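You operate a simulated robot arm through the tools that you are given. There is no shell and no other tool. Be economical: measure what you need, move in short steps, check, and stop when the job is done.

The job below is to be done with a simulated robot arm. You get a single attempt, and the scene is never put back.

## Task
Take the wooden brush and put it on the roll of red tape on the top of the work table. Open the spares drawer, take the lens cap on the top of the service bench and put it away in the inside of the spares drawer, then shut the drawer. Take the pot on the top of the counter and put it away on the top of the blue trolley. Put the eye wash bottle on top of the blue box. Put two of the orange padlocks from the top of the counter on the blue tray. Pull the skid drawer open. Do these in any order. Set down upright: lens cap, eye wash bottle.

The check looks at the end state, three seconds after you hand in, the way a careful person would. Anything else that was tipped, shoved, dropped, spilled or broken makes it a failure. A push-on lid holds only when it is set on centred and level and pressed home; a screw cap is set on level and turned clockwise until tight.

## Robot
A 6-joint arm with a two-finger gripper on a trunk, on a base that drives. Base frame: it is fixed to the floor where the robot stands at the start and does not move with it; the origin is under the middle of the robot, x ahead of it, y to its left, z up. Lengths are in cm, angles in rad, forces in N, time in s.
With the tool pointing down near the work surface it reaches from about 30 to 74 cm from the robot's upright axis, wherever it stands. Its first joint turns from -2.897 to 2.897 rad. Places, roughly: blue box [75, 300, 100]; blue tray (15x19x3 cm) [-380, 160, 80]; eye wash bottle [50, 300, 100]; inside of the spares drawer [-250, 470, 30]; lens cap [50, -25, 75]; orange padlock [50, 225, 100]; pot (10x10x9 cm) [70, 330, 90]; roll of red tape (8x8x3 cm) [-130, -70, 80]; skid drawer [-250, 460, 60]; spares drawer [-250, 460, 40]; top of the blue trolley [-120, -40, 60]; wooden brush (6x3x5 cm) [50, -20, 80]. Payload 1.57 kg.
The TCP is the grasp point between the finger pads, 2.1 cm short of the fingertips. In the tool frame z runs along the fingers and y along their closing line. Largest opening 7 cm; the body of the gripper starts 5 cm behind the TCP.
Orientation is that of the tool frame in the base frame, as a unit quaternion [w, x, y, z]. With the fingers straight down and closing along the base's y, the tool's x points along the base's -x, its y along +y and its z along -z.

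## Interface
- The arm moves only by the tool play_rows. Its argument "motion" is a list of rows, each an object (a shift or turn left out is 0, a gripper value left out holds the last) with "linear": the shift along the tool's x, y, z in cm, a list of three; "rotation": the turn, a rotation vector about the tool's x, y, z in rad, a list of three; "fingers": the opening in per cent of the stroke, from 0 (shut) to 100 (fully open). In form: [{"linear": [x, y, z], "rotation": [rx, ry, rz], "fingers": fingers}, ...]. A call has 1 to 12 rows; each row is the pose to reach, as a shift and turn from the pose commanded when the call began, along the tool's axes at that moment. A row lasts 0.2 s, in which the tool goes at most 5 cm and 0.15 rad; a call with a longer step from one row to the next is refused whole, and so is a gripper value outside its range. A pose out of reach is approached as far as the arm can. The call stops where the force on the tool passes 40 N (or 10 N more than at its start, if that is more) or the arm is blocked; 0.2 s more then pass. The fingers move at their own pace and stop on an object; they squeeze with about 30 N. The grip force told is the motor's: it shows also when the fingers shut on nothing. Time passes only in rows, and 0.2 s behind the last, so rows that repeat a pose let the fingers close. The reply holds the time, the measured pose of the TCP, the force on the tool along the base axes, the opening and the grip force, in the units named above and with some noise, with the torque about the TCP (base axes, N m) and any sound that the robot's microphone picked up.
- Cameras (640 x 400 px; columns grow to the right, rows downward): "scene" is now at [-6.47, 7.34, 148]; the picture's right is [-1.00, 0.03, 0.00], its down [0.02, 0.76, -0.65] and it looks along [-0.02, -0.65, -0.76] (base axes); focal length 238 px, centre (320, 200). "wrist" rides on the gripper at [7.9, 0.4, -8.1] in the tool frame; the picture's right is [-0.05, 1.00, 0.00], its down [-0.67, -0.04, -0.74] and it looks along [-0.74, -0.04, 0.67] (tool axes); focal length 256 px, centre (320, 200). There is no depth. A picture from a camera that has moved, and an enlarged one, comes with that camera's place and axes in the base frame and with its lens.
- camera(camera): a new picture of that camera. It takes no simulated time.
- base_move(legs): drives the robot by 1 to 6 legs, each [ahead, left, turn to the left] in cm, cm and rad, along the robot's own axes; the way and the turn of a leg run together, so that a leg with both is an arc; at most 150 cm and 3.142 rad a leg. The arm and the cameras ride along, it lands a little off, and it stops where it bumps. It gives what a move gives.
- pan_tilt(pan, tilt): turns the head with the scene camera to pan (to the left, within 2.705 rad either way) and tilt (down, from -0.506 to 1.204), counted from straight ahead of the robot. It gives what a move gives.
- enlarge(camera, box): a new picture of the part [left, top, right, bottom] of that camera's present view, enlarged. It takes no simulated time.
- close_job(): hands the job in; it is judged then, once.

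Work in short steps. Places have to be worked out from the pictures, the camera data and where the tool is seen: move nearer, look again, correct. Check each grasp and each placing, and mend what went wrong. You have 217 turns and 218 pictures in all, those below and enlarged ones among them. Open the gripper and draw the arm clear of the work before you hand the job in, unless the task says otherwise; then end with one line.

The tools are called as a command line: name --argument value ..., lists and objects as JSON in quotes. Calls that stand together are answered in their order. play_rows: Moves the arm, as the interface text tells. Its arguments: {"type":"object","properties":{"motion":{"type":"array","items":{"type":"object","properties":{"linear":{"type":"array","items":{"type":"number"}},"rotation":{"type":"array","items":{"type":"number"}},"fingers":{"type":"number"}}}}},"required":["motion"]} The other tools are called the same way: base_move (legs) drives the base; pan_tilt (pan, tilt) turns the head that bears the scene camera; camera (camera) takes a picture; enlarge (camera, box) takes an enlarged picture of a part of a camera's view; close_job () hands the job in.

At the start:

```text
t: 0.0
ee_pos: [0.9, -41.63, 103.73]
orientation: [0.0, 0.0, 1.0, 0.0]
ft_force: [0.5, 0.8, -0.7]
moment: [-0.02, 0.0, -0.01]
finger_gap: 7.01
grip_force: 0.1
robot x, y, heading: [0.07, 0.13, -0.006]
head pan, tilt: [-1.6, 0.859]
```

scene: 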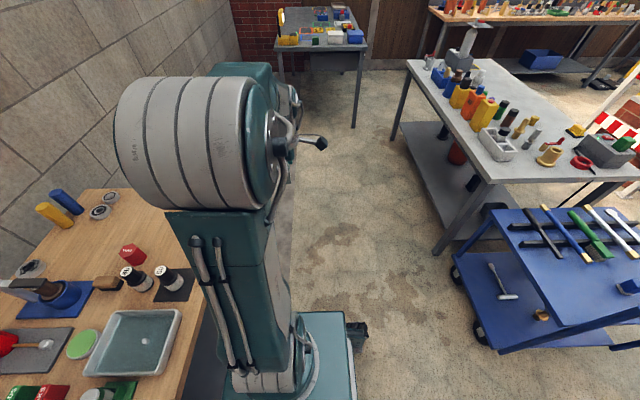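
wrist: 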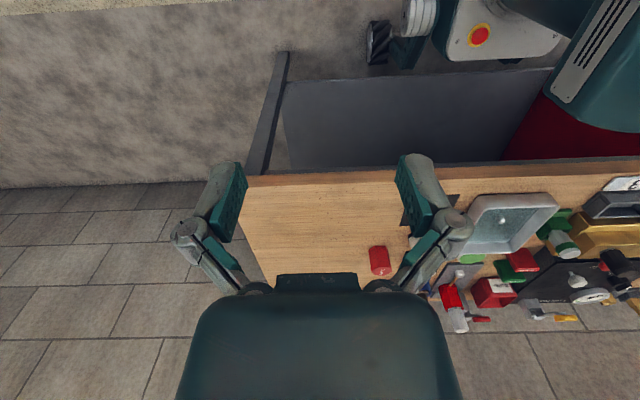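

The scene camera looks right; the work table and blue trolley are behind-right, the bench is ahead. I look ahead and around first.

pan_tilt --pan -0.3 --tilt 0.8

camera --camera "scene"

pan_tilt --pan 1.0 --tilt 0.5

camera --camera "scene"

pan_tilt --pan 2.2 --tilt 0.5

camera --camera "scene"

pan_tilt --pan -2.4 --tilt 0.5

camera --camera "scene"

```text
t: 1.5
ee_pos: [0.84, -41.67, 103.79]
orientation: [-0.001, 0.001, 1.0, 0.0]
ft_force: [0.4, -0.3, 0.0]
moment: [0.01, -0.02, 0.02]
finger_gap: 7.01
grip_force: 0.1
robot x, y, heading: [-0.31, 0.05, 0.002]
head pan, tilt: [-0.3, 0.799]
```

```text
215 pictures are left
camera scene: at [1.47, 12.73, 148.47], right [-0.3, -0.96, 0.0], down [-0.68, 0.21, -0.7], along [0.67, -0.21, -0.72], focal length 238 px, centre (320, 200)
```

scene: 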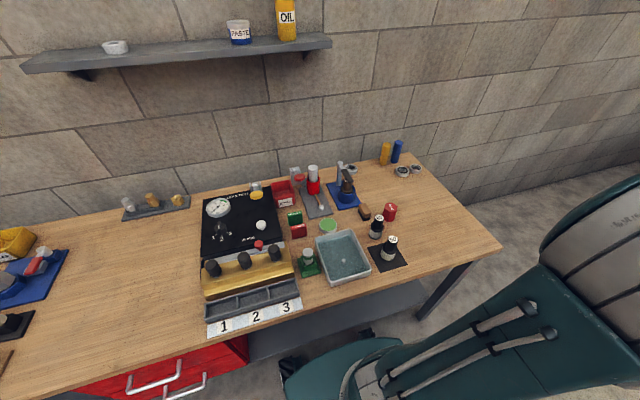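

```text
t: 2.9
ee_pos: [0.88, -41.61, 103.77]
orientation: [0.0, 0.0, 1.0, 0.0]
ft_force: [-0.6, 0.5, 0.2]
moment: [0.01, 0.0, 0.01]
finger_gap: 7.0
grip_force: 0.0
robot x, y, heading: [-0.29, -0.06, 0.001]
head pan, tilt: [1.0, 0.499]
```

```text
214 pictures are left
camera scene: at [-1.32, 22.78, 151.07], right [0.84, -0.54, 0.0], down [-0.26, -0.4, -0.88], along [0.47, 0.74, -0.48], focal length 238 px, centre (320, 200)
```

scene: 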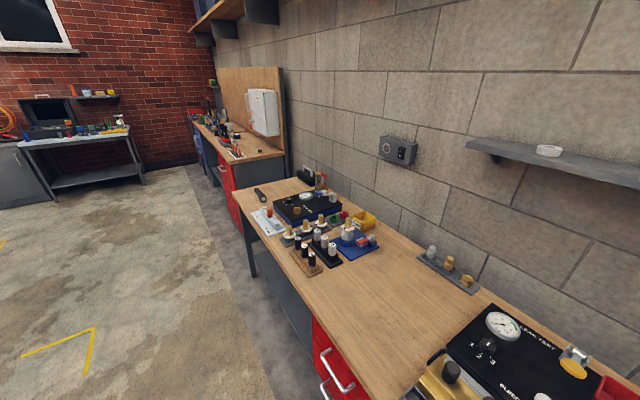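

```text
t: 4.3
ee_pos: [0.92, -41.56, 103.63]
orientation: [0.0, 0.001, 1.0, 0.0]
ft_force: [-0.3, -0.2, 0.4]
moment: [0.0, -0.03, -0.01]
finger_gap: 6.99
grip_force: 0.1
robot x, y, heading: [-0.11, -0.21, 0.0]
head pan, tilt: [2.201, 0.499]
```

```text
213 pictures are left
camera scene: at [-11.6, 22.48, 151.07], right [0.81, 0.59, 0.0], down [0.28, -0.39, -0.88], along [-0.52, 0.71, -0.48], focal length 238 px, centre (320, 200)
```

scene: 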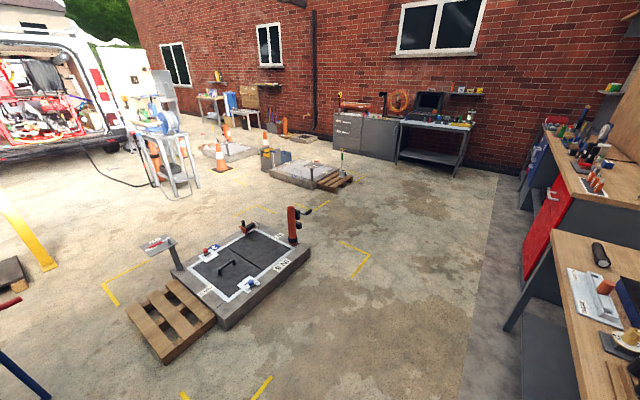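

```text
t: 8.0
ee_pos: [0.82, -41.63, 103.76]
orientation: [0.001, 0.0, 1.0, 0.001]
ft_force: [-0.4, -0.1, 0.3]
moment: [0.02, 0.0, -0.02]
finger_gap: 6.97
grip_force: 0.1
robot x, y, heading: [-0.21, 0.29, -0.003]
head pan, tilt: [-2.4, 0.499]
```

```text
212 pictures are left
camera scene: at [-12.95, 8.97, 151.06], right [-0.68, 0.74, 0.0], down [0.35, 0.32, -0.88], along [-0.65, -0.59, -0.48], focal length 238 px, centre (320, 200)
```

scene: 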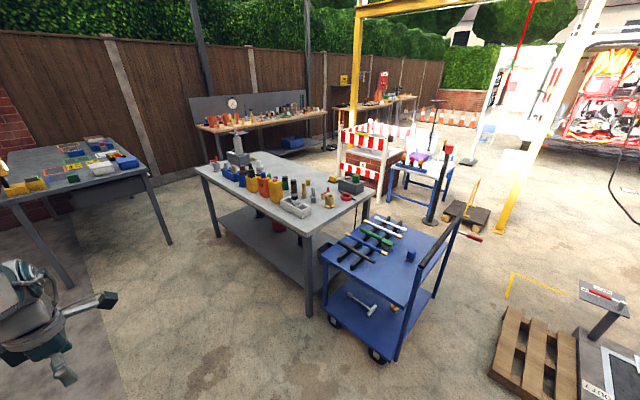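

I see the service bench ahead with many small items. I look closely at the area around [50,-20] for the brush and the lens cap.

pan_tilt --pan -0.5 --tilt 0.9

camera --camera "scene"

enlarge --camera "scene" --box '[220, 60, 420, 185]'

```text
t: 9.9
ee_pos: [0.94, -41.65, 103.75]
orientation: [0.0, 0.0, 1.0, -0.001]
ft_force: [0.5, 0.5, -0.1]
moment: [0.01, 0.04, 0.0]
finger_gap: 7.0
grip_force: 0.1
robot x, y, heading: [0.1, -0.19, 0.002]
head pan, tilt: [-0.499, 0.901]
```

```text
211 pictures are left
camera scene: at [0.39, 11.5, 147.68], right [-0.48, -0.88, 0.0], down [-0.69, 0.38, -0.62], along [0.55, -0.3, -0.78], focal length 238 px, centre (320, 200)
```

scene: 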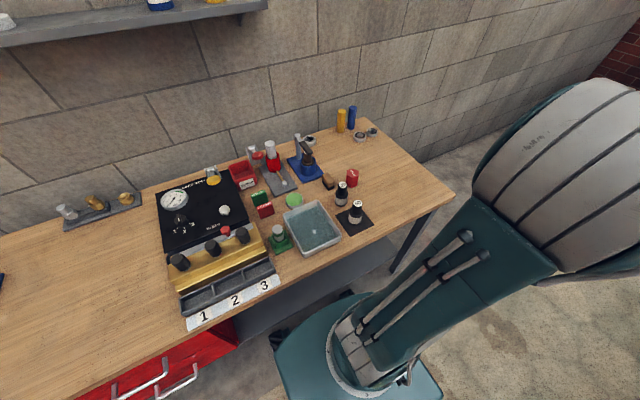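

```text
3.20 times, centred on (320, 122) of scene
camera zoom: at [0.39, 11.5, 147.68], right [-0.48, -0.88, 0.0], down [-0.69, 0.38, -0.62], along [0.55, -0.3, -0.78], focal length 763 px, centre (320, 448)
```

zoom: 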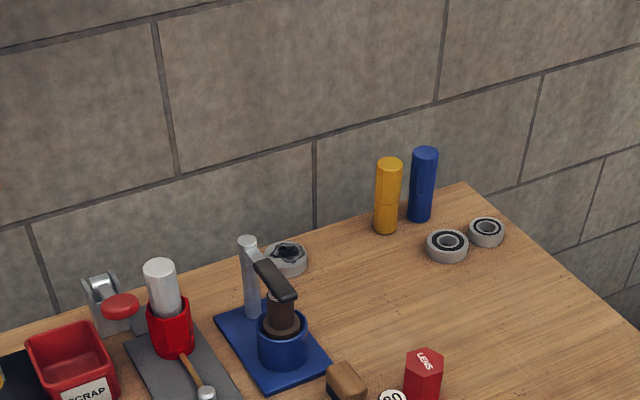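

The brush is the wooden block; the red hexagonal item reads "LENS". I enlarge lower for detail.

enlarge --camera "scene" --box '[240, 140, 400, 240]'

enlarge --camera "wrist" --box '[300, 160, 620, 360]'

```text
4.00 times, centred on (320, 190) of scene
camera zoom: at [0.39, 11.5, 147.68], right [-0.48, -0.88, 0.0], down [-0.69, 0.38, -0.62], along [0.55, -0.3, -0.78], focal length 954 px, centre (320, 240)
```

zoom: 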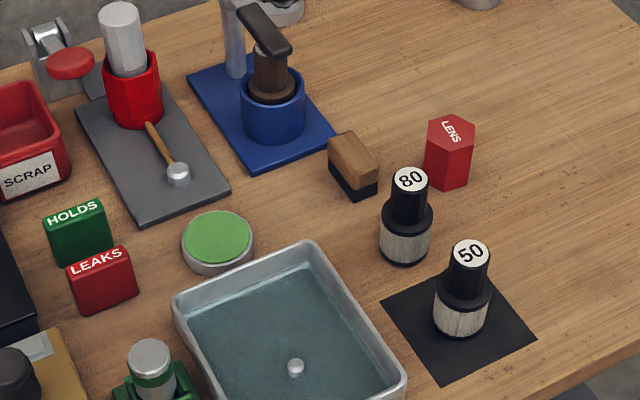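

```text
2.00 times, centred on (460, 260) of wrist
camera zoom: at [-7.08, -41.18, 111.82], right [0.05, 1.0, 0.0], down [0.67, -0.04, 0.74], along [0.74, -0.04, -0.67], focal length 512 px, centre (40, 80)
```

zoom: 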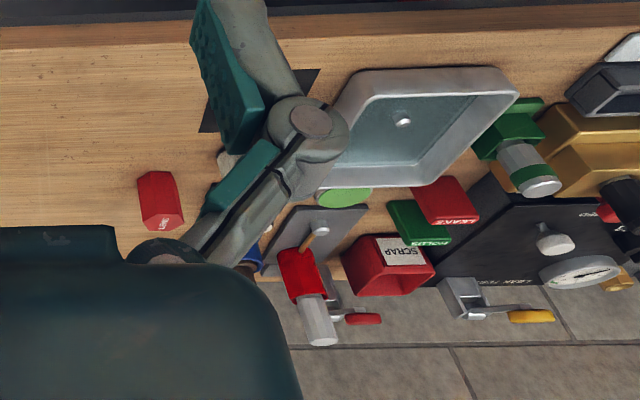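

The lens cap could be the red hexagonal cap near [51,-31]; I bring the wrist camera over it to look more closely.

play_rows --motion '[{"linear": [-4, 1.7, 1]}, {"linear": [-8, 3.4, 2]}, {"linear": [-12, 5.1, 3]}, {"linear": [-16, 6.8, 4]}, {"linear": [-20, 8.5, 5]}, {"linear": [-24, 10.2, 6]}, {"linear": [-28, 12, 7]}, {"linear": [-29, 13.6, 8.7]}]'

camera --camera "wrist"

camera --camera "scene"

```text
t: 11.7
ee_pos: [30.06, -28.17, 94.98]
orientation: [-0.001, 0.0, 1.0, 0.0]
ft_force: [-0.1, 0.7, -0.9]
moment: [0.0, 0.02, 0.0]
finger_gap: 7.02
grip_force: 0.1
robot x, y, heading: [-0.01, -0.12, 0.004]
head pan, tilt: [-0.499, 0.901]
```

```text
207 pictures are left
camera wrist: at [22.06, -27.69, 103.09], right [0.05, 1.0, 0.0], down [0.67, -0.04, 0.74], along [0.74, -0.04, -0.67], focal length 256 px, centre (320, 200)
```

wrist: 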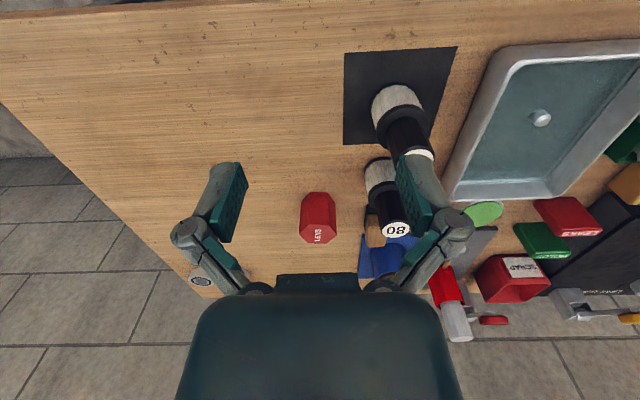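

```text
206 pictures are left
camera scene: at [0.49, 11.57, 147.67], right [-0.48, -0.88, 0.0], down [-0.69, 0.38, -0.62], along [0.54, -0.3, -0.78], focal length 238 px, centre (320, 200)
```

scene: 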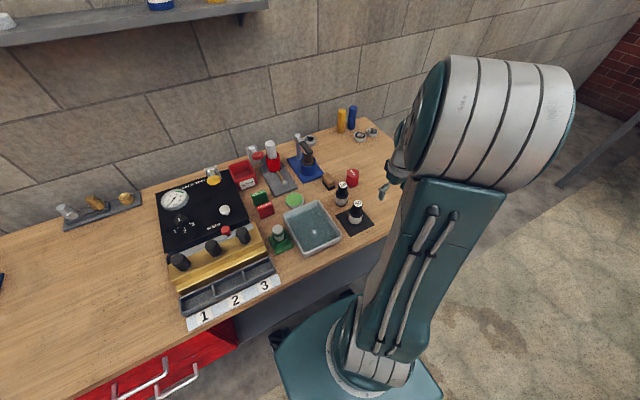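

I take the red hexagonal "LENS" cap at about [51,-31] to be the lens cap, and the brush to be at about [56.5,-23], long side along x. I move nearer to see the brush and the clearance to the "80" bottle.

play_rows --motion '[{"linear": [-4, 1.5, 0]}, {"linear": [-8, 3, 0]}, {"linear": [-12, 4.5, 0]}, {"linear": [-15, 5, 0]}]'

camera --camera "wrist"

```text
t: 12.7
ee_pos: [45.02, -23.03, 94.89]
orientation: [0.0, 0.001, 1.0, 0.0]
ft_force: [-1.1, 0.2, 0.2]
moment: [0.05, 0.0, -0.01]
finger_gap: 6.97
grip_force: 0.1
robot x, y, heading: [-0.4, 0.01, 0.002]
head pan, tilt: [-0.499, 0.901]
```

```text
205 pictures are left
camera wrist: at [37.01, -22.6, 103.0], right [0.05, 1.0, 0.0], down [0.67, -0.04, 0.74], along [0.74, -0.04, -0.67], focal length 256 px, centre (320, 200)
```

wrist: 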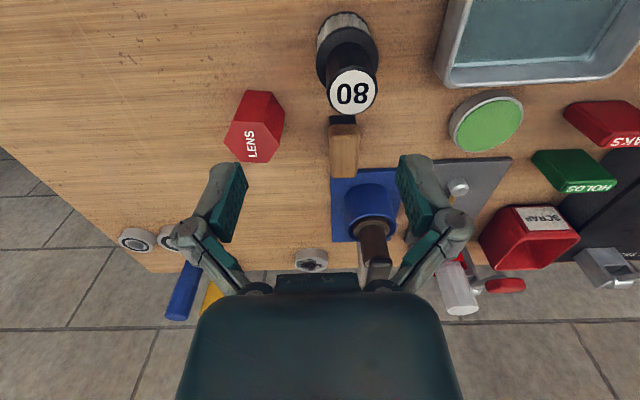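

From the wrist view the brush spans x≈53–58.5 at y≈-20.9, and the "80" bottle stands just behind it (x≈45, top ≈86), under where my wrist camera would come. I tilt the tool 0.25 rad so the camera rises, and hover over the brush.

play_rows --motion '[{"linear": [-4, 0.8, 0], "rotation": [0, 0.12, 0], "fingers": 75}, {"linear": [-8, 1.6, 0], "rotation": [0, 0.25, 0]}, {"linear": [-10.8, 2.1, 2], "rotation": [0, 0.25, 0]}, {"linear": [-10.8, 2.1, 6], "rotation": [0, 0.25, 0]}]'

camera --camera "wrist"

camera --camera "scene"

```text
t: 13.7
ee_pos: [55.74, -20.84, 88.9]
orientation: [-0.125, 0.001, 0.992, 0.001]
ft_force: [0.0, -0.3, -0.1]
moment: [-0.03, -0.02, 0.0]
finger_gap: 5.24
grip_force: 0.1
robot x, y, heading: [0.05, -0.16, 0.002]
head pan, tilt: [-0.499, 0.901]
```

```text
204 pictures are left
camera wrist: at [50.08, -20.47, 98.75], right [0.05, 1.0, -0.01], down [0.83, -0.04, 0.56], along [0.55, -0.04, -0.83], focal length 256 px, centre (320, 200)
```

wrist: 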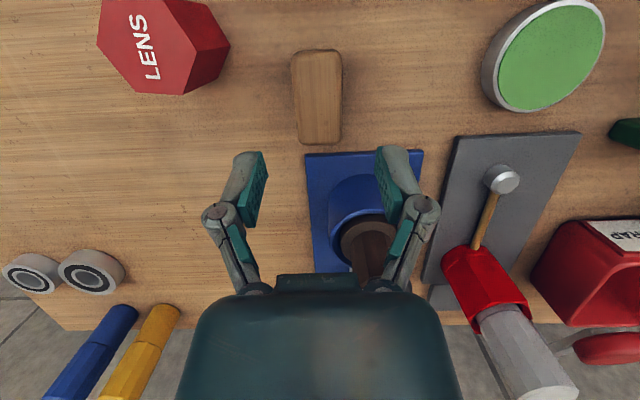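

```text
203 pictures are left
camera scene: at [0.62, 11.56, 147.67], right [-0.48, -0.88, 0.0], down [-0.69, 0.38, -0.62], along [0.54, -0.3, -0.78], focal length 238 px, centre (320, 200)
```

scene: 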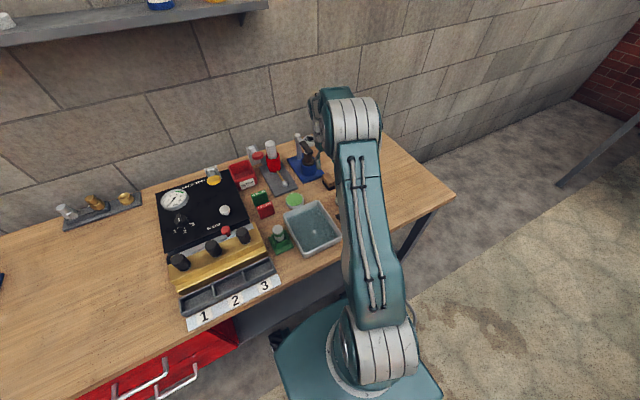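

Brush top centre measures at about [54.1,-21.1], top ≈80. I descend in the tilted frame and close.

play_rows --motion '[{"linear": [1.4, -0.25, 0.5]}, {"linear": [0.3, -0.25, 5]}, {"linear": [-0.6, -0.25, 8.5]}, {"linear": [-1.09, -0.25, 10.35]}, {"linear": [-1.09, -0.25, 10.35], "fingers": 0}, {"linear": [-1.09, -0.25, 10.35], "fingers": 0}, {"linear": [-1.09, -0.25, 10.35], "fingers": 0}]'

camera --camera "wrist"

```text
t: 14.7
ee_pos: [54.51, -20.6, 80.03]
orientation: [-0.121, -0.001, 0.993, -0.002]
ft_force: [-5.9, 25.3, 59.0]
moment: [1.47, 0.15, 0.26]
finger_gap: 3.03
grip_force: 32.0
robot x, y, heading: [-0.23, 0.07, 0.001]
head pan, tilt: [-0.499, 0.901]
stopped in row 5: the force on the tool passed its limit at 57 N (the readings are from after the stop); the commanded pose is now the measured one
```

```text
202 pictures are left
camera wrist: at [48.66, -20.07, 89.88], right [0.05, 1.0, -0.02], down [0.83, -0.03, 0.56], along [0.56, -0.04, -0.83], focal length 256 px, centre (320, 200)
```

wrist: 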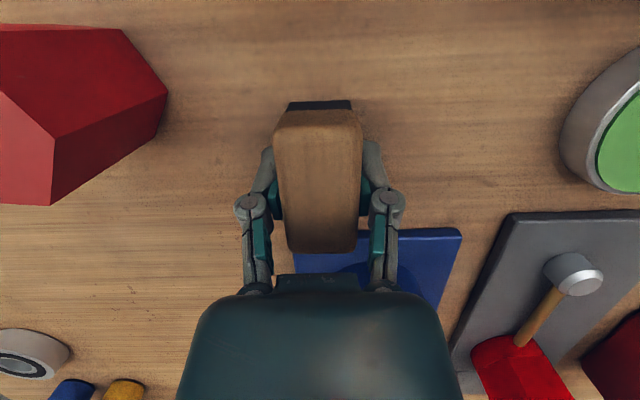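

The fingers hold the brush (gap 3.03), with the tips apparently pressing the table, so the table is nearer z≈78. I lift straight up slowly.

play_rows --motion '[{"linear": [0.12, 0, -0.5], "fingers": 0}, {"linear": [0.5, 0, -2]}, {"linear": [1.25, 0, -5]}, {"linear": [2.2, 0, -9]}]'

camera --camera "wrist"

camera --camera "scene"

```text
t: 15.7
ee_pos: [54.3, -20.7, 88.62]
orientation: [-0.126, 0.0, 0.992, -0.002]
ft_force: [0.3, -0.5, 0.3]
moment: [-0.01, 0.01, -0.01]
finger_gap: 2.84
grip_force: 29.8
robot x, y, heading: [0.36, -0.03, 0.0]
head pan, tilt: [-0.499, 0.901]
```

```text
201 pictures are left
camera wrist: at [48.62, -20.31, 98.46], right [0.05, 1.0, -0.02], down [0.83, -0.03, 0.55], along [0.55, -0.04, -0.83], focal length 256 px, centre (320, 200)
```

wrist: 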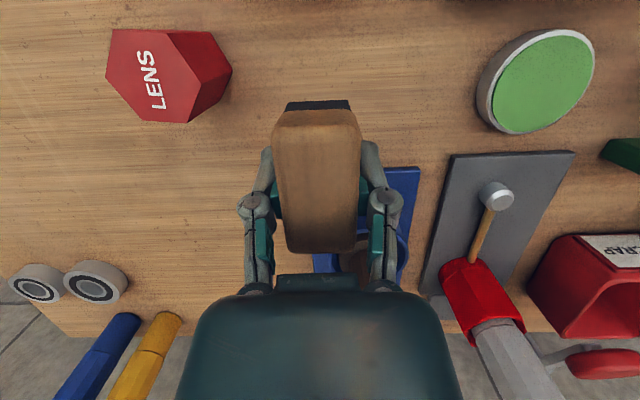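

```text
200 pictures are left
camera scene: at [0.69, 12.13, 147.64], right [-0.48, -0.88, 0.0], down [-0.69, 0.37, -0.62], along [0.54, -0.3, -0.78], focal length 238 px, centre (320, 200)
```

scene: 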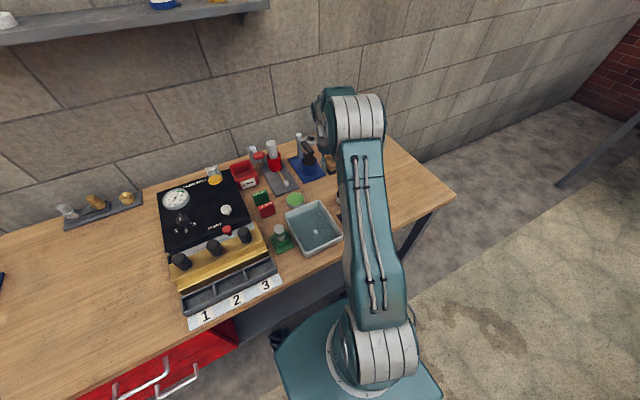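

The brush is held firmly. I retract and raise the arm, back away from the bench, then look around before driving to the work table.

play_rows --motion '[{"linear": [1.1, 0, -4.2]}, {"linear": [2.2, 0, -8.8]}, {"linear": [6, 0, -9.5]}, {"linear": [10.5, 0, -10]}, {"linear": [15.1, 0, -10.6]}]'

base_move --legs '[[-35, 0, 0]]'

pan_tilt --pan -2.3 --tilt 0.75

camera --camera "scene"

```text
t: 16.9
ee_pos: [42.32, -21.32, 102.73]
orientation: [-0.125, 0.0, 0.992, 0.0]
ft_force: [-0.4, -0.5, -1.8]
moment: [0.01, 0.01, 0.0]
finger_gap: 2.81
grip_force: 30.4
robot x, y, heading: [-0.07, -0.18, -0.0]
head pan, tilt: [-0.499, 0.901]
```

```text
t: 19.1
ee_pos: [7.71, -21.18, 102.84]
orientation: [-0.126, 0.002, 0.992, 0.0]
ft_force: [0.0, 0.7, -0.9]
moment: [-0.02, 0.0, 0.01]
finger_gap: 2.83
grip_force: 30.1
robot x, y, heading: [-34.55, 0.32, -0.006]
head pan, tilt: [-0.499, 0.901]
```

```text
t: 20.9
ee_pos: [7.78, -21.2, 102.65]
orientation: [-0.124, 0.001, 0.992, 0.0]
ft_force: [-0.5, 0.4, -1.1]
moment: [0.02, 0.0, -0.02]
finger_gap: 2.81
grip_force: 30.6
robot x, y, heading: [-34.77, -0.09, -0.004]
head pan, tilt: [-2.3, 0.75]
```

```text
199 pictures are left
camera scene: at [-46.12, 9.09, 148.87], right [-0.74, 0.67, 0.0], down [0.45, 0.51, -0.73], along [-0.49, -0.54, -0.68], focal length 238 px, centre (320, 200)
```

scene: 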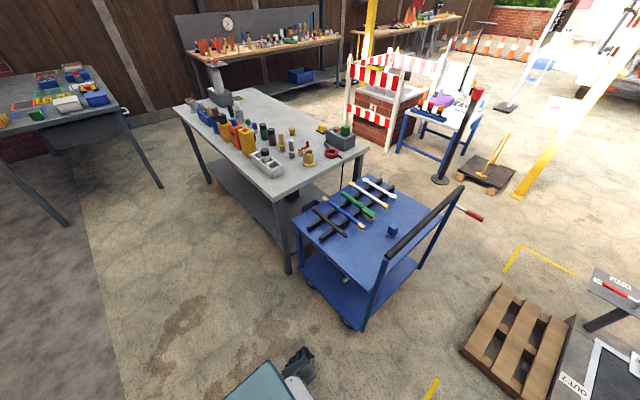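

The tape is at about [-125,-69] on the table's end (table x −146…−87, edge y≈−61), with the trolley in front. I'll stand on the table's +x side facing −x, around [-56,-72].

base_move --legs '[[0, 0, 3.14], [0, 73, 0]]'

pan_tilt --pan 0.0 --tilt 0.85

camera --camera "scene"

camera --camera "wrist"

```text
t: 32.2
ee_pos: [-77.32, -51.1, 102.5]
orientation: [0.001, 0.992, -0.002, 0.126]
ft_force: [0.4, 0.8, 0.1]
moment: [-0.01, -0.01, 0.03]
finger_gap: 2.82
grip_force: 30.4
robot x, y, heading: [-35.3, -72.39, 3.138]
head pan, tilt: [-2.3, 0.75]
```

```text
t: 34.4
ee_pos: [-77.39, -51.4, 102.78]
orientation: [0.0, 0.992, -0.003, 0.125]
ft_force: [0.1, 0.2, -1.1]
moment: [0.01, 0.0, 0.0]
finger_gap: 2.8
grip_force: 30.4
robot x, y, heading: [-34.87, -72.59, 3.138]
head pan, tilt: [0.0, 0.85]
```

```text
198 pictures are left
camera scene: at [-37.47, -88.23, 148.06], right [0.01, 1.0, 0.0], down [0.75, 0.0, -0.66], along [-0.66, 0.0, -0.75], focal length 238 px, centre (320, 200)
```

scene: 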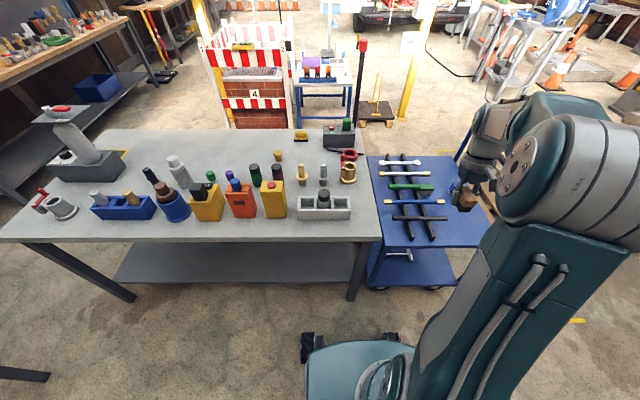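

```text
197 pictures are left
camera wrist: at [-71.75, -51.8, 112.53], right [-0.06, -1.0, -0.01], down [-0.83, 0.04, 0.56], along [-0.55, 0.04, -0.83], focal length 256 px, centre (320, 200)
```

wrist: 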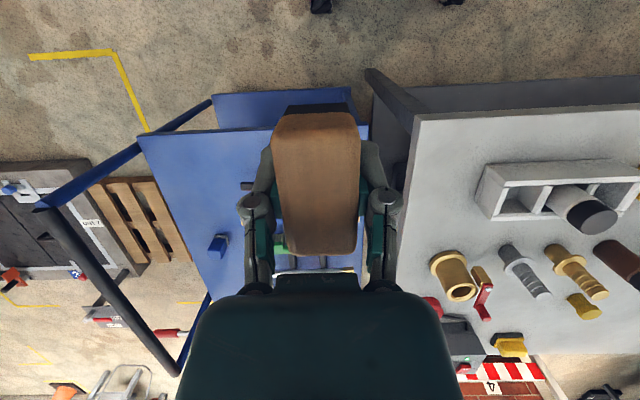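

The red ring lies behind a brass cup near the table end. I enlarge to see it clearly.

enlarge --camera "scene" --box '[280, 110, 440, 210]'

```text
4.00 times, centred on (360, 160) of scene
camera zoom: at [-37.47, -88.23, 148.06], right [0.01, 1.0, 0.0], down [0.75, 0.0, -0.66], along [-0.66, 0.0, -0.75], focal length 954 px, centre (160, 360)
```

zoom: 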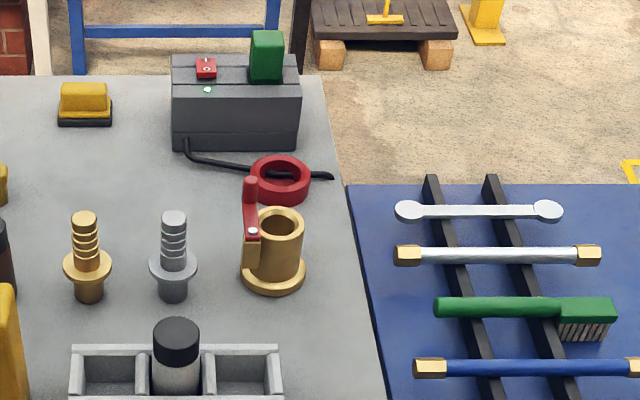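

The tape is around [-125,-72]; between me and it stands a brass fitting with a red lever. I drive 20 cm ahead, then re-measure with the wrist camera.

base_move --legs '[[18, 0, 0]]'

camera --camera "scene"

```text
t: 35.9
ee_pos: [-95.46, -51.35, 102.74]
orientation: [0.001, 0.992, -0.003, 0.125]
ft_force: [-0.7, -0.3, -0.5]
moment: [0.02, -0.01, 0.0]
finger_gap: 2.82
grip_force: 29.8
robot x, y, heading: [-53.29, -72.51, 3.137]
head pan, tilt: [0.0, 0.85]
```

```text
195 pictures are left
camera scene: at [-55.61, -88.15, 148.05], right [0.0, 1.0, 0.0], down [0.75, 0.0, -0.66], along [-0.66, 0.0, -0.75], focal length 238 px, centre (320, 200)
```

scene: 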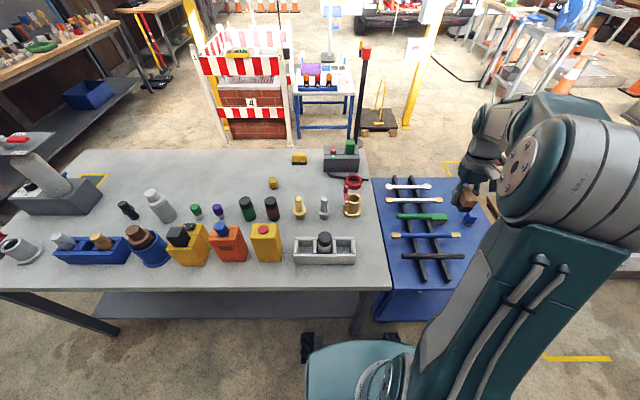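

Tape estimated at [-125,-75]. I move the tool to about [-122,-62,102] so the wrist camera sees the ring beside the held brush.

play_rows --motion '[{"linear": [-4.3, 1.8, -1.1]}, {"linear": [-8.6, 3.5, -2.2]}, {"linear": [-12.9, 5.3, -3.3]}, {"linear": [-17.2, 7.1, -4.3]}, {"linear": [-21.5, 8.9, -5.4]}, {"linear": [-25.7, 10.6, -6.5]}]'

camera --camera "wrist"

```text
t: 37.3
ee_pos: [-119.56, -61.72, 102.15]
orientation: [0.0, 0.992, -0.002, 0.127]
ft_force: [-0.5, 0.1, -1.5]
moment: [0.0, -0.03, -0.02]
finger_gap: 2.83
grip_force: 29.5
out of reach, approached as far as the arm can: row 6
robot x, y, heading: [-53.43, -72.39, 3.136]
head pan, tilt: [0.0, 0.85]
```

```text
194 pictures are left
camera wrist: at [-113.86, -62.11, 111.98], right [-0.06, -1.0, -0.01], down [-0.83, 0.04, 0.55], along [-0.55, 0.04, -0.83], focal length 256 px, centre (320, 200)
```

wrist: 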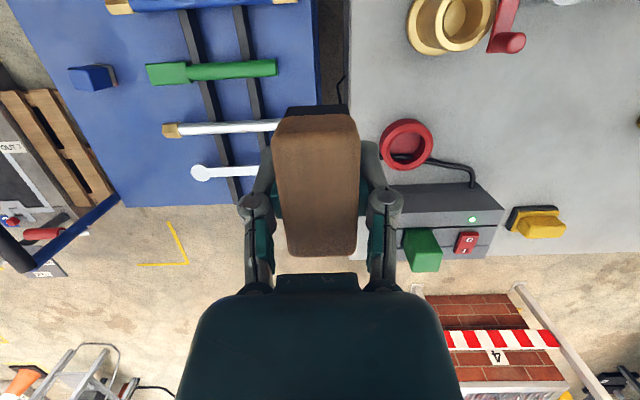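

The tape is at about [-127,-72.2], beyond tilted-tool reach. I yaw the tool 90° about the vertical (camera toward the trolley side) so that the tilt no longer costs reach.

play_rows --motion '[{"linear": [4.5, 0, 1.2], "rotation": [0.0353, 0, -0.1384]}, {"linear": [4.85, 0, 1.2], "rotation": [0.0706, 0, -0.2768]}, {"linear": [4.85, 0, 1.2], "rotation": [0.1059, 0, -0.4152]}, {"linear": [4.85, 0, 1.2], "rotation": [0.1412, 0, -0.5536]}, {"linear": [4.85, 0, 1.2], "rotation": [0.1765, 0, -0.692]}, {"linear": [4.85, 0, 1.2], "rotation": [0.2118, 0, -0.8304]}, {"linear": [4.85, 0, 1.2], "rotation": [0.2471, 0, -0.9688]}, {"linear": [4.85, 0, 1.2], "rotation": [0.2824, 0, -1.1072]}, {"linear": [4.85, 0, 1.2], "rotation": [0.3177, 0, -1.2456]}, {"linear": [4.85, 0, 1.2], "rotation": [0.353, 0, -1.384]}, {"linear": [4.85, 0, 1.2], "rotation": [0.388, 0, -1.522]}]'

base_move --legs '[[4, 0, 0]]'

camera --camera "wrist"

camera --camera "scene"

```text
t: 39.7
ee_pos: [-114.3, -61.62, 102.26]
orientation: [-0.088, 0.703, 0.7, 0.088]
ft_force: [-0.2, -0.3, -0.9]
moment: [-0.03, 0.0, 0.0]
finger_gap: 2.83
grip_force: 29.9
robot x, y, heading: [-53.52, -72.37, 3.135]
head pan, tilt: [0.0, 0.85]
```

```text
t: 40.6
ee_pos: [-118.35, -61.6, 102.27]
orientation: [-0.088, 0.703, 0.7, 0.09]
ft_force: [0.2, -0.8, -0.5]
moment: [0.03, -0.02, -0.03]
finger_gap: 2.84
grip_force: 30.0
robot x, y, heading: [-57.36, -72.41, 3.136]
head pan, tilt: [0.0, 0.85]
```

```text
193 pictures are left
camera wrist: at [-117.93, -56.0, 112.04], right [1.0, -0.06, -0.01], down [-0.04, -0.83, 0.56], along [-0.04, -0.55, -0.83], focal length 256 px, centre (320, 200)
```

wrist: 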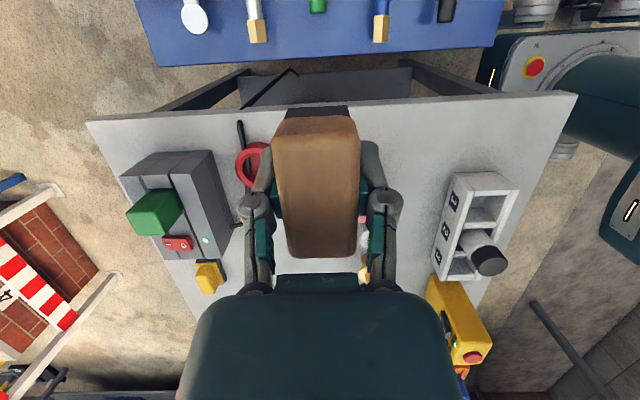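

```text
192 pictures are left
camera scene: at [-59.67, -88.22, 148.05], right [0.0, 1.0, 0.0], down [0.75, 0.0, -0.66], along [-0.66, 0.0, -0.75], focal length 238 px, centre (320, 200)
```

scene: 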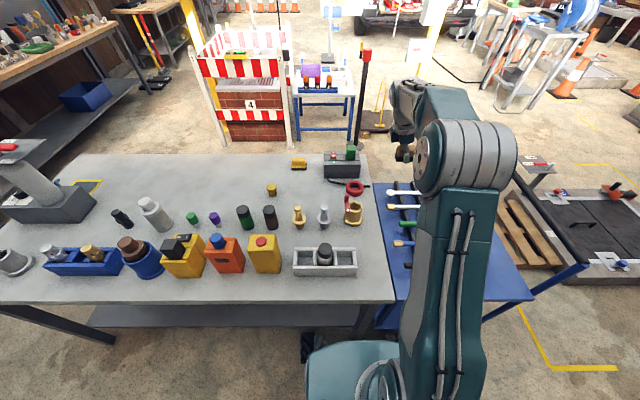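

The ring is half hidden by the brush; I shift 5 cm in +x to see it whole.

play_rows --motion '[{"linear": [0, 3, 0]}, {"linear": [0, 6, 0]}]'

camera --camera "wrist"

```text
t: 41.2
ee_pos: [-112.23, -61.64, 102.24]
orientation: [-0.088, 0.703, 0.7, 0.089]
ft_force: [0.8, 0.4, -1.2]
moment: [0.0, -0.01, 0.03]
finger_gap: 2.81
grip_force: 30.3
robot x, y, heading: [-57.22, -72.51, 3.138]
head pan, tilt: [0.0, 0.85]
```

```text
191 pictures are left
camera wrist: at [-111.86, -55.98, 112.08], right [1.0, -0.06, -0.01], down [-0.04, -0.83, 0.56], along [-0.04, -0.55, -0.83], focal length 256 px, centre (320, 200)
```

wrist: 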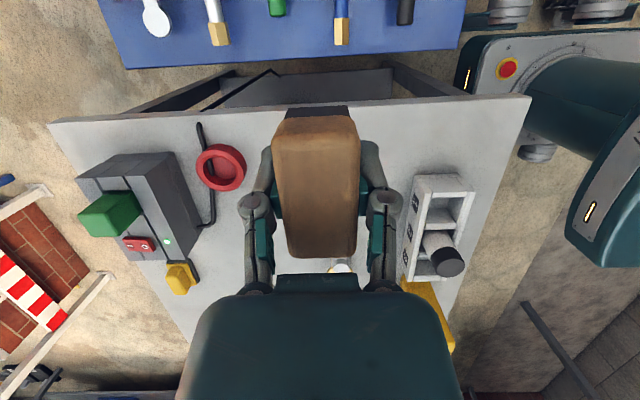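

I enlarge the wrist picture to measure the ring precisely (its 8 cm width gives depth).

enlarge --camera "wrist" --box '[140, 110, 300, 210]'

```text
4.00 times, centred on (220, 160) of wrist
camera zoom: at [-111.86, -55.98, 112.08], right [1.0, -0.06, -0.01], down [-0.04, -0.83, 0.56], along [-0.04, -0.55, -0.83], focal length 1024 px, centre (720, 360)
```

zoom: 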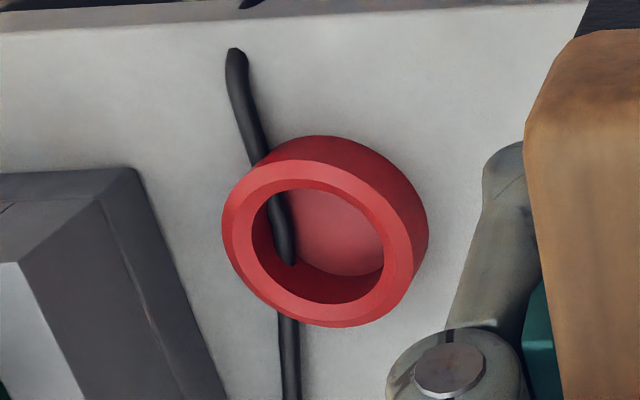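

Triangulating two wrist views and the scene view gives the ring centre ≈[-129.5,-73.8], top z≈76; the grey box face is at x≈-137, leaving clearance. I hover the brush over the ring.

play_rows --motion '[{"linear": [-2, -4, 1]}, {"linear": [-5, -8, 2]}, {"linear": [-8, -11, 4]}, {"linear": [-11, -14, 6]}, {"linear": [-13.5, -16, 8.5]}, {"linear": [-15.9, -17.3, 10.6]}]'

camera --camera "wrist"

enlarge --camera "scene" --box '[280, 110, 440, 210]'

```text
refused: row 2 steps farther than a row can; nothing moved
```

```text
189 pictures are left
camera wrist: at [-111.86, -55.98, 112.08], right [1.0, -0.06, -0.01], down [-0.04, -0.83, 0.56], along [-0.04, -0.55, -0.83], focal length 256 px, centre (320, 200)
```

wrist: 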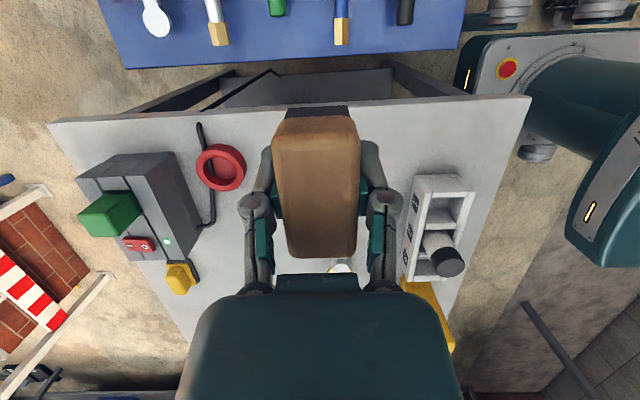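

```text
4.00 times, centred on (360, 160) of scene
camera zoom: at [-59.64, -88.21, 148.05], right [0.0, 1.0, 0.0], down [0.75, 0.0, -0.66], along [-0.66, 0.0, -0.75], focal length 954 px, centre (160, 360)
```

zoom: 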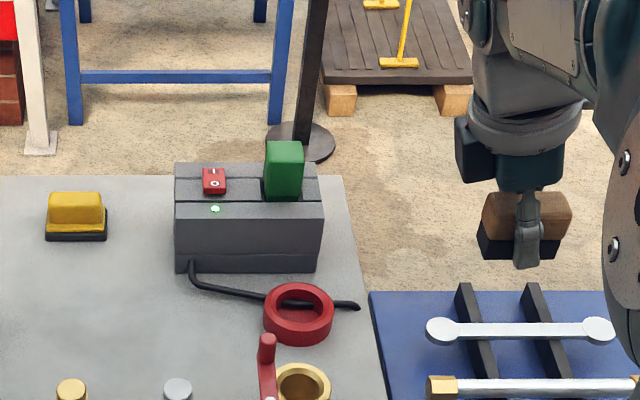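

Row steps were too long; I resend the same motion in smaller steps.

play_rows --motion '[{"linear": [-2, -3.5, 1]}, {"linear": [-4, -7, 2]}, {"linear": [-6.5, -10.5, 3]}, {"linear": [-9, -13.5, 4.5]}, {"linear": [-11.5, -16, 6.5]}, {"linear": [-14, -17.3, 8.7]}, {"linear": [-15.9, -17.3, 10.6]}]'

camera --camera "wrist"

enlarge --camera "scene" --box '[280, 130, 440, 230]'

```text
t: 42.8
ee_pos: [-129.77, -74.56, 88.07]
orientation: [-0.088, 0.703, 0.7, 0.088]
ft_force: [0.2, -0.2, -0.4]
moment: [-0.02, 0.01, -0.02]
finger_gap: 2.83
grip_force: 30.1
robot x, y, heading: [-57.47, -72.02, 3.14]
head pan, tilt: [0.0, 0.85]
```

```text
187 pictures are left
camera wrist: at [-129.33, -68.88, 97.84], right [1.0, -0.06, -0.01], down [-0.04, -0.83, 0.56], along [-0.04, -0.55, -0.83], focal length 256 px, centre (320, 200)
```

wrist: 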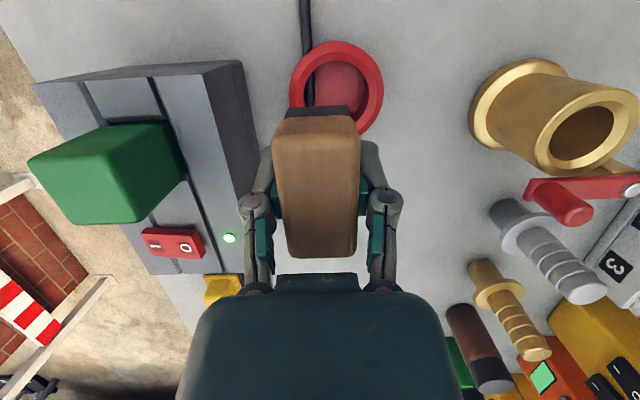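

```text
4.00 times, centred on (360, 180) of scene
camera zoom: at [-59.74, -88.32, 148.03], right [0.0, 1.0, 0.0], down [0.75, 0.0, -0.66], along [-0.66, 0.0, -0.75], focal length 954 px, centre (160, 280)
```

zoom: 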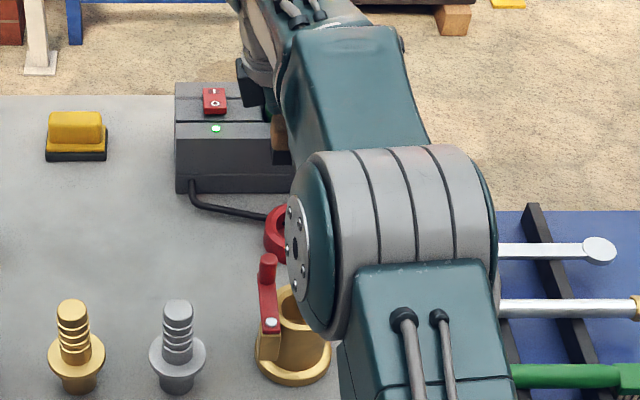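

From close by, the ring centre is ≈[-128.5,-72.9]. I correct and lower to just above contact, then creep down with small steps.

play_rows --motion '[{"linear": [0.9, 1.27, 0.3]}, {"linear": [0, 1.27, 4]}, {"linear": [-1.1, 1.27, 8.2]}, {"linear": [-1.22, 1.27, 8.7]}, {"linear": [-1.34, 1.27, 9.15]}, {"linear": [-1.46, 1.27, 9.6]}, {"linear": [-1.58, 1.27, 10.1]}, {"linear": [-1.7, 1.27, 10.6]}]'

camera --camera "wrist"

```text
t: 44.1
ee_pos: [-128.53, -73.42, 79.46]
orientation: [-0.092, 0.704, 0.699, 0.085]
ft_force: [4.7, -1.0, 12.9]
moment: [-0.12, -0.28, 0.05]
finger_gap: 2.83
grip_force: 30.1
robot x, y, heading: [-57.13, -72.64, 3.142]
head pan, tilt: [0.0, 0.85]
stopped in row 6: the force on the tool passed its limit at 46 N (the readings are from after the stop); the commanded pose is now the measured one
```

```text
185 pictures are left
camera wrist: at [-128.12, -67.79, 89.31], right [1.0, -0.06, -0.02], down [-0.03, -0.83, 0.56], along [-0.05, -0.55, -0.83], focal length 256 px, centre (320, 200)
```

wrist: 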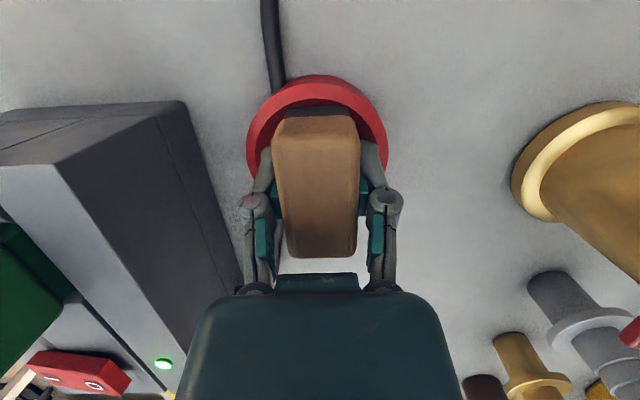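

The brush rests on the ring, well within it. I relax the press, open the fingers moderately and rise.

play_rows --motion '[{"linear": [0.05, 0, -0.2]}, {"linear": [0.05, 0, -0.2], "fingers": 68}, {"linear": [0.05, 0, -0.2]}, {"linear": [0.4, 0, -1.5]}, {"linear": [1.2, 0, -5]}, {"linear": [2.5, 0, -9.7]}, {"linear": [3.5, 0, -14]}]'

camera --camera "wrist"

```text
t: 45.7
ee_pos: [-128.52, -73.49, 93.72]
orientation: [-0.091, 0.704, 0.699, 0.088]
ft_force: [0.3, 0.0, 0.5]
moment: [0.01, -0.02, 0.03]
finger_gap: 4.74
grip_force: 0.0
robot x, y, heading: [-57.48, -72.58, 3.137]
head pan, tilt: [0.0, 0.85]
```

```text
184 pictures are left
camera wrist: at [-128.07, -67.82, 103.58], right [1.0, -0.06, -0.02], down [-0.04, -0.83, 0.56], along [-0.05, -0.55, -0.83], focal length 256 px, centre (320, 200)
```

wrist: 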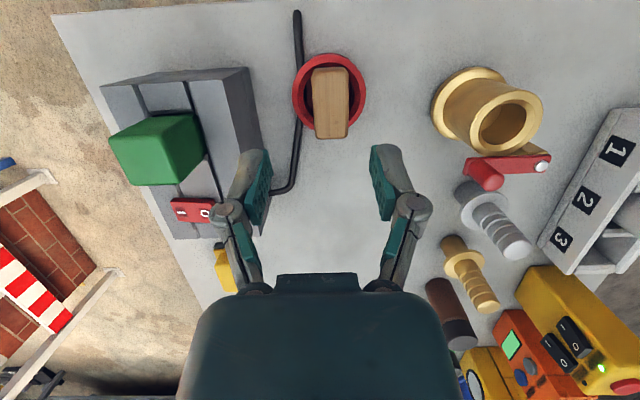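

The brush looks placed; I check it enlarged.

enlarge --camera "wrist" --box '[260, 30, 420, 130]'

enlarge --camera "scene" --box '[280, 130, 440, 230]'

```text
4.00 times, centred on (340, 80) of wrist
camera zoom: at [-128.07, -67.82, 103.58], right [1.0, -0.06, -0.02], down [-0.04, -0.83, 0.56], along [-0.05, -0.55, -0.83], focal length 1024 px, centre (240, 680)
```

zoom: 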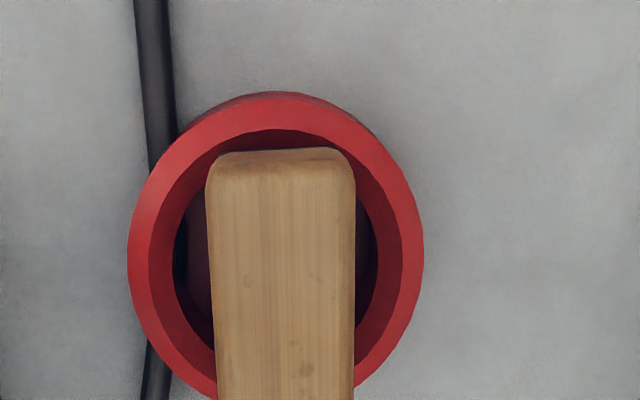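

```text
4.00 times, centred on (360, 180) of scene
camera zoom: at [-59.73, -88.28, 148.04], right [0.0, 1.0, 0.0], down [0.75, 0.0, -0.66], along [-0.66, 0.0, -0.75], focal length 954 px, centre (160, 280)
```

zoom: 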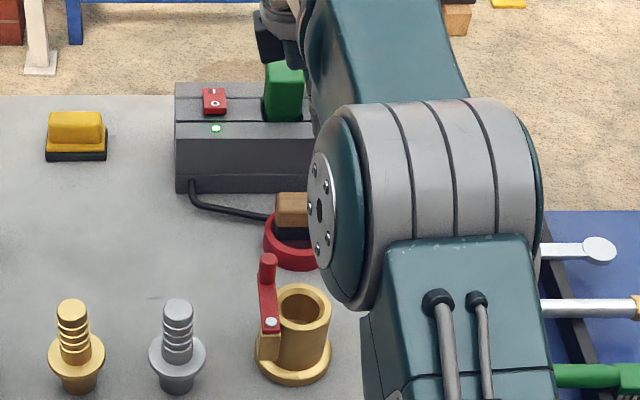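

Looks good but the near end's seating is unclear; I retract the arm, undoing the yaw, to get an unobstructed view.

play_rows --motion '[{"linear": [0.8, 2, -3.5], "rotation": [-0.0353, 0, 0.1384]}, {"linear": [2, 5, -6], "rotation": [-0.0706, 0, 0.2768]}, {"linear": [3, 8.5, -8], "rotation": [-0.1059, 0, 0.4152]}, {"linear": [4.4, 12, -9.2], "rotation": [-0.1412, 0, 0.5536]}, {"linear": [4.4, 15.5, -9.2], "rotation": [-0.1765, 0, 0.692]}, {"linear": [4.4, 19, -9.2], "rotation": [-0.2118, 0, 0.8304]}, {"linear": [4.4, 22, -9.2], "rotation": [-0.2471, 0, 0.9688]}, {"linear": [4.4, 25, -9.2], "rotation": [-0.2824, 0, 1.1072]}, {"linear": [4.4, 25, -9.2], "rotation": [-0.3177, 0, 1.2456]}, {"linear": [4.4, 25, -9.2], "rotation": [-0.353, 0, 1.384]}, {"linear": [4.4, 25, -9.2], "rotation": [-0.388, 0, 1.522]}]'

play_rows --motion '[{"rotation": [0, -0.125, 0]}, {"rotation": [0, -0.25, 0], "fingers": 100}]'

enlarge --camera "scene" --box '[280, 130, 440, 230]'

camera --camera "wrist"

```text
t: 48.1
ee_pos: [-103.42, -71.73, 103.49]
orientation: [-0.001, 0.993, -0.002, 0.121]
ft_force: [0.3, -0.7, -0.5]
moment: [-0.02, 0.02, 0.0]
finger_gap: 4.75
grip_force: 0.0
robot x, y, heading: [-57.11, -72.66, 3.137]
head pan, tilt: [0.0, 0.85]
```

```text
t: 48.7
ee_pos: [-103.36, -71.67, 103.53]
orientation: [-0.001, 1.0, -0.003, -0.003]
ft_force: [-0.4, 0.6, -0.4]
moment: [-0.01, 0.01, -0.01]
finger_gap: 6.97
grip_force: 0.1
robot x, y, heading: [-57.4, -72.54, 3.142]
head pan, tilt: [0.0, 0.85]
```

```text
4.00 times, centred on (360, 180) of scene
camera zoom: at [-59.6, -88.25, 148.04], right [0.0, 1.0, 0.0], down [0.75, 0.0, -0.66], along [-0.66, 0.0, -0.75], focal length 954 px, centre (160, 280)
```

zoom: 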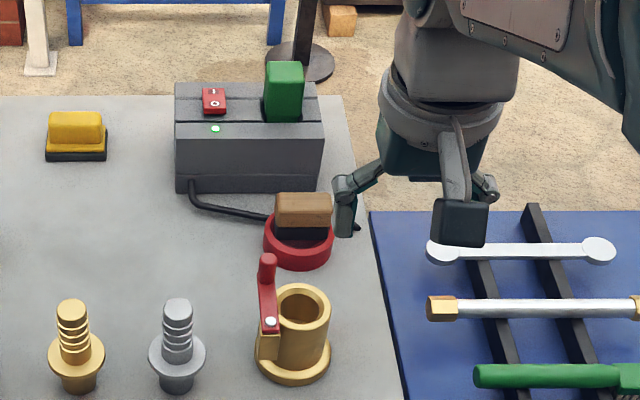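

```text
180 pictures are left
camera wrist: at [-95.46, -72.2, 111.55], right [-0.06, -1.0, 0.0], down [-0.66, 0.04, 0.75], along [-0.75, 0.05, -0.66], focal length 256 px, centre (320, 200)
```

wrist: 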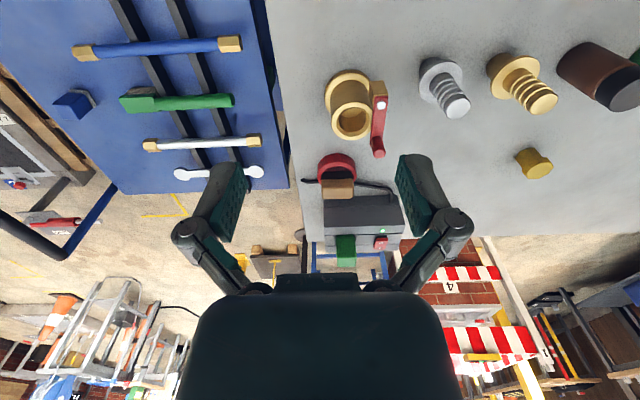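

The brush sits level on the ring — done. Next I go toward the grey cabinet to open the spares drawer: back off, turn to +y and drive up the clear corridor at x≈−35.

base_move --legs '[[-22, 0, 0], [0, 0, -1.571], [150, 0, 0], [130, 0, 0]]'

pan_tilt --pan 0.5 --tilt 0.4

camera --camera "scene"

pan_tilt --pan -1.1 --tilt 0.6

camera --camera "scene"

```text
t: 67.4
ee_pos: [-37.86, 254.96, 103.58]
orientation: [-0.003, 0.71, -0.704, -0.002]
ft_force: [0.0, 0.1, -0.6]
moment: [-0.02, -0.01, 0.01]
finger_gap: 6.97
grip_force: 0.0
robot x, y, heading: [-38.0, 208.82, 1.58]
head pan, tilt: [0.0, 0.85]
```

```text
t: 68.3
ee_pos: [-37.87, 254.96, 103.62]
orientation: [-0.003, 0.71, -0.704, -0.001]
ft_force: [0.3, -0.3, 0.0]
moment: [0.03, -0.02, 0.01]
finger_gap: 7.0
grip_force: 0.1
robot x, y, heading: [-38.39, 208.61, 1.574]
head pan, tilt: [0.499, 0.4]
```

```text
179 pictures are left
camera scene: at [-58.29, 210.8, 151.95], right [0.87, 0.49, 0.0], down [0.19, -0.34, -0.92], along [-0.45, 0.8, -0.39], focal length 238 px, centre (320, 200)
```

scene: 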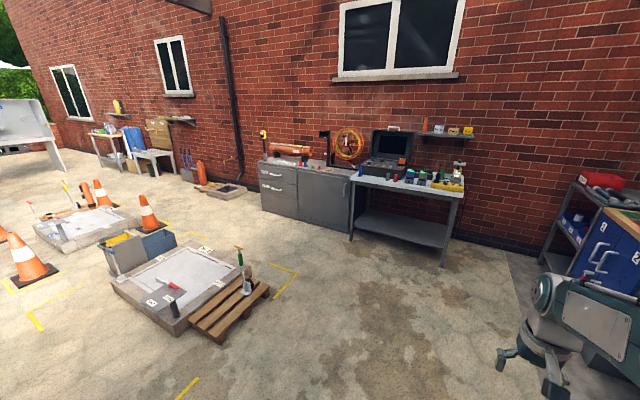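

```text
t: 70.0
ee_pos: [-37.83, 255.06, 103.48]
orientation: [-0.003, 0.71, -0.704, -0.002]
ft_force: [-0.6, 0.5, -0.1]
moment: [0.04, 0.02, 0.01]
finger_gap: 6.98
grip_force: 0.1
robot x, y, heading: [-38.24, 208.51, 1.577]
head pan, tilt: [-1.1, 0.6]
```

```text
178 pictures are left
camera scene: at [-45.95, 206.79, 150.14], right [0.46, -0.89, 0.0], down [-0.5, -0.26, -0.83], along [0.73, 0.38, -0.56], focal length 238 px, centre (320, 200)
```

scene: 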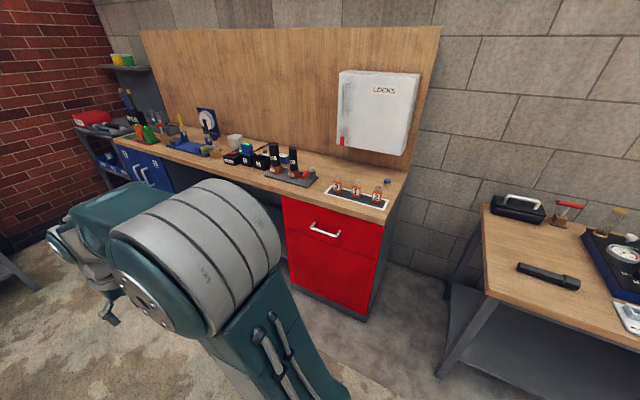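

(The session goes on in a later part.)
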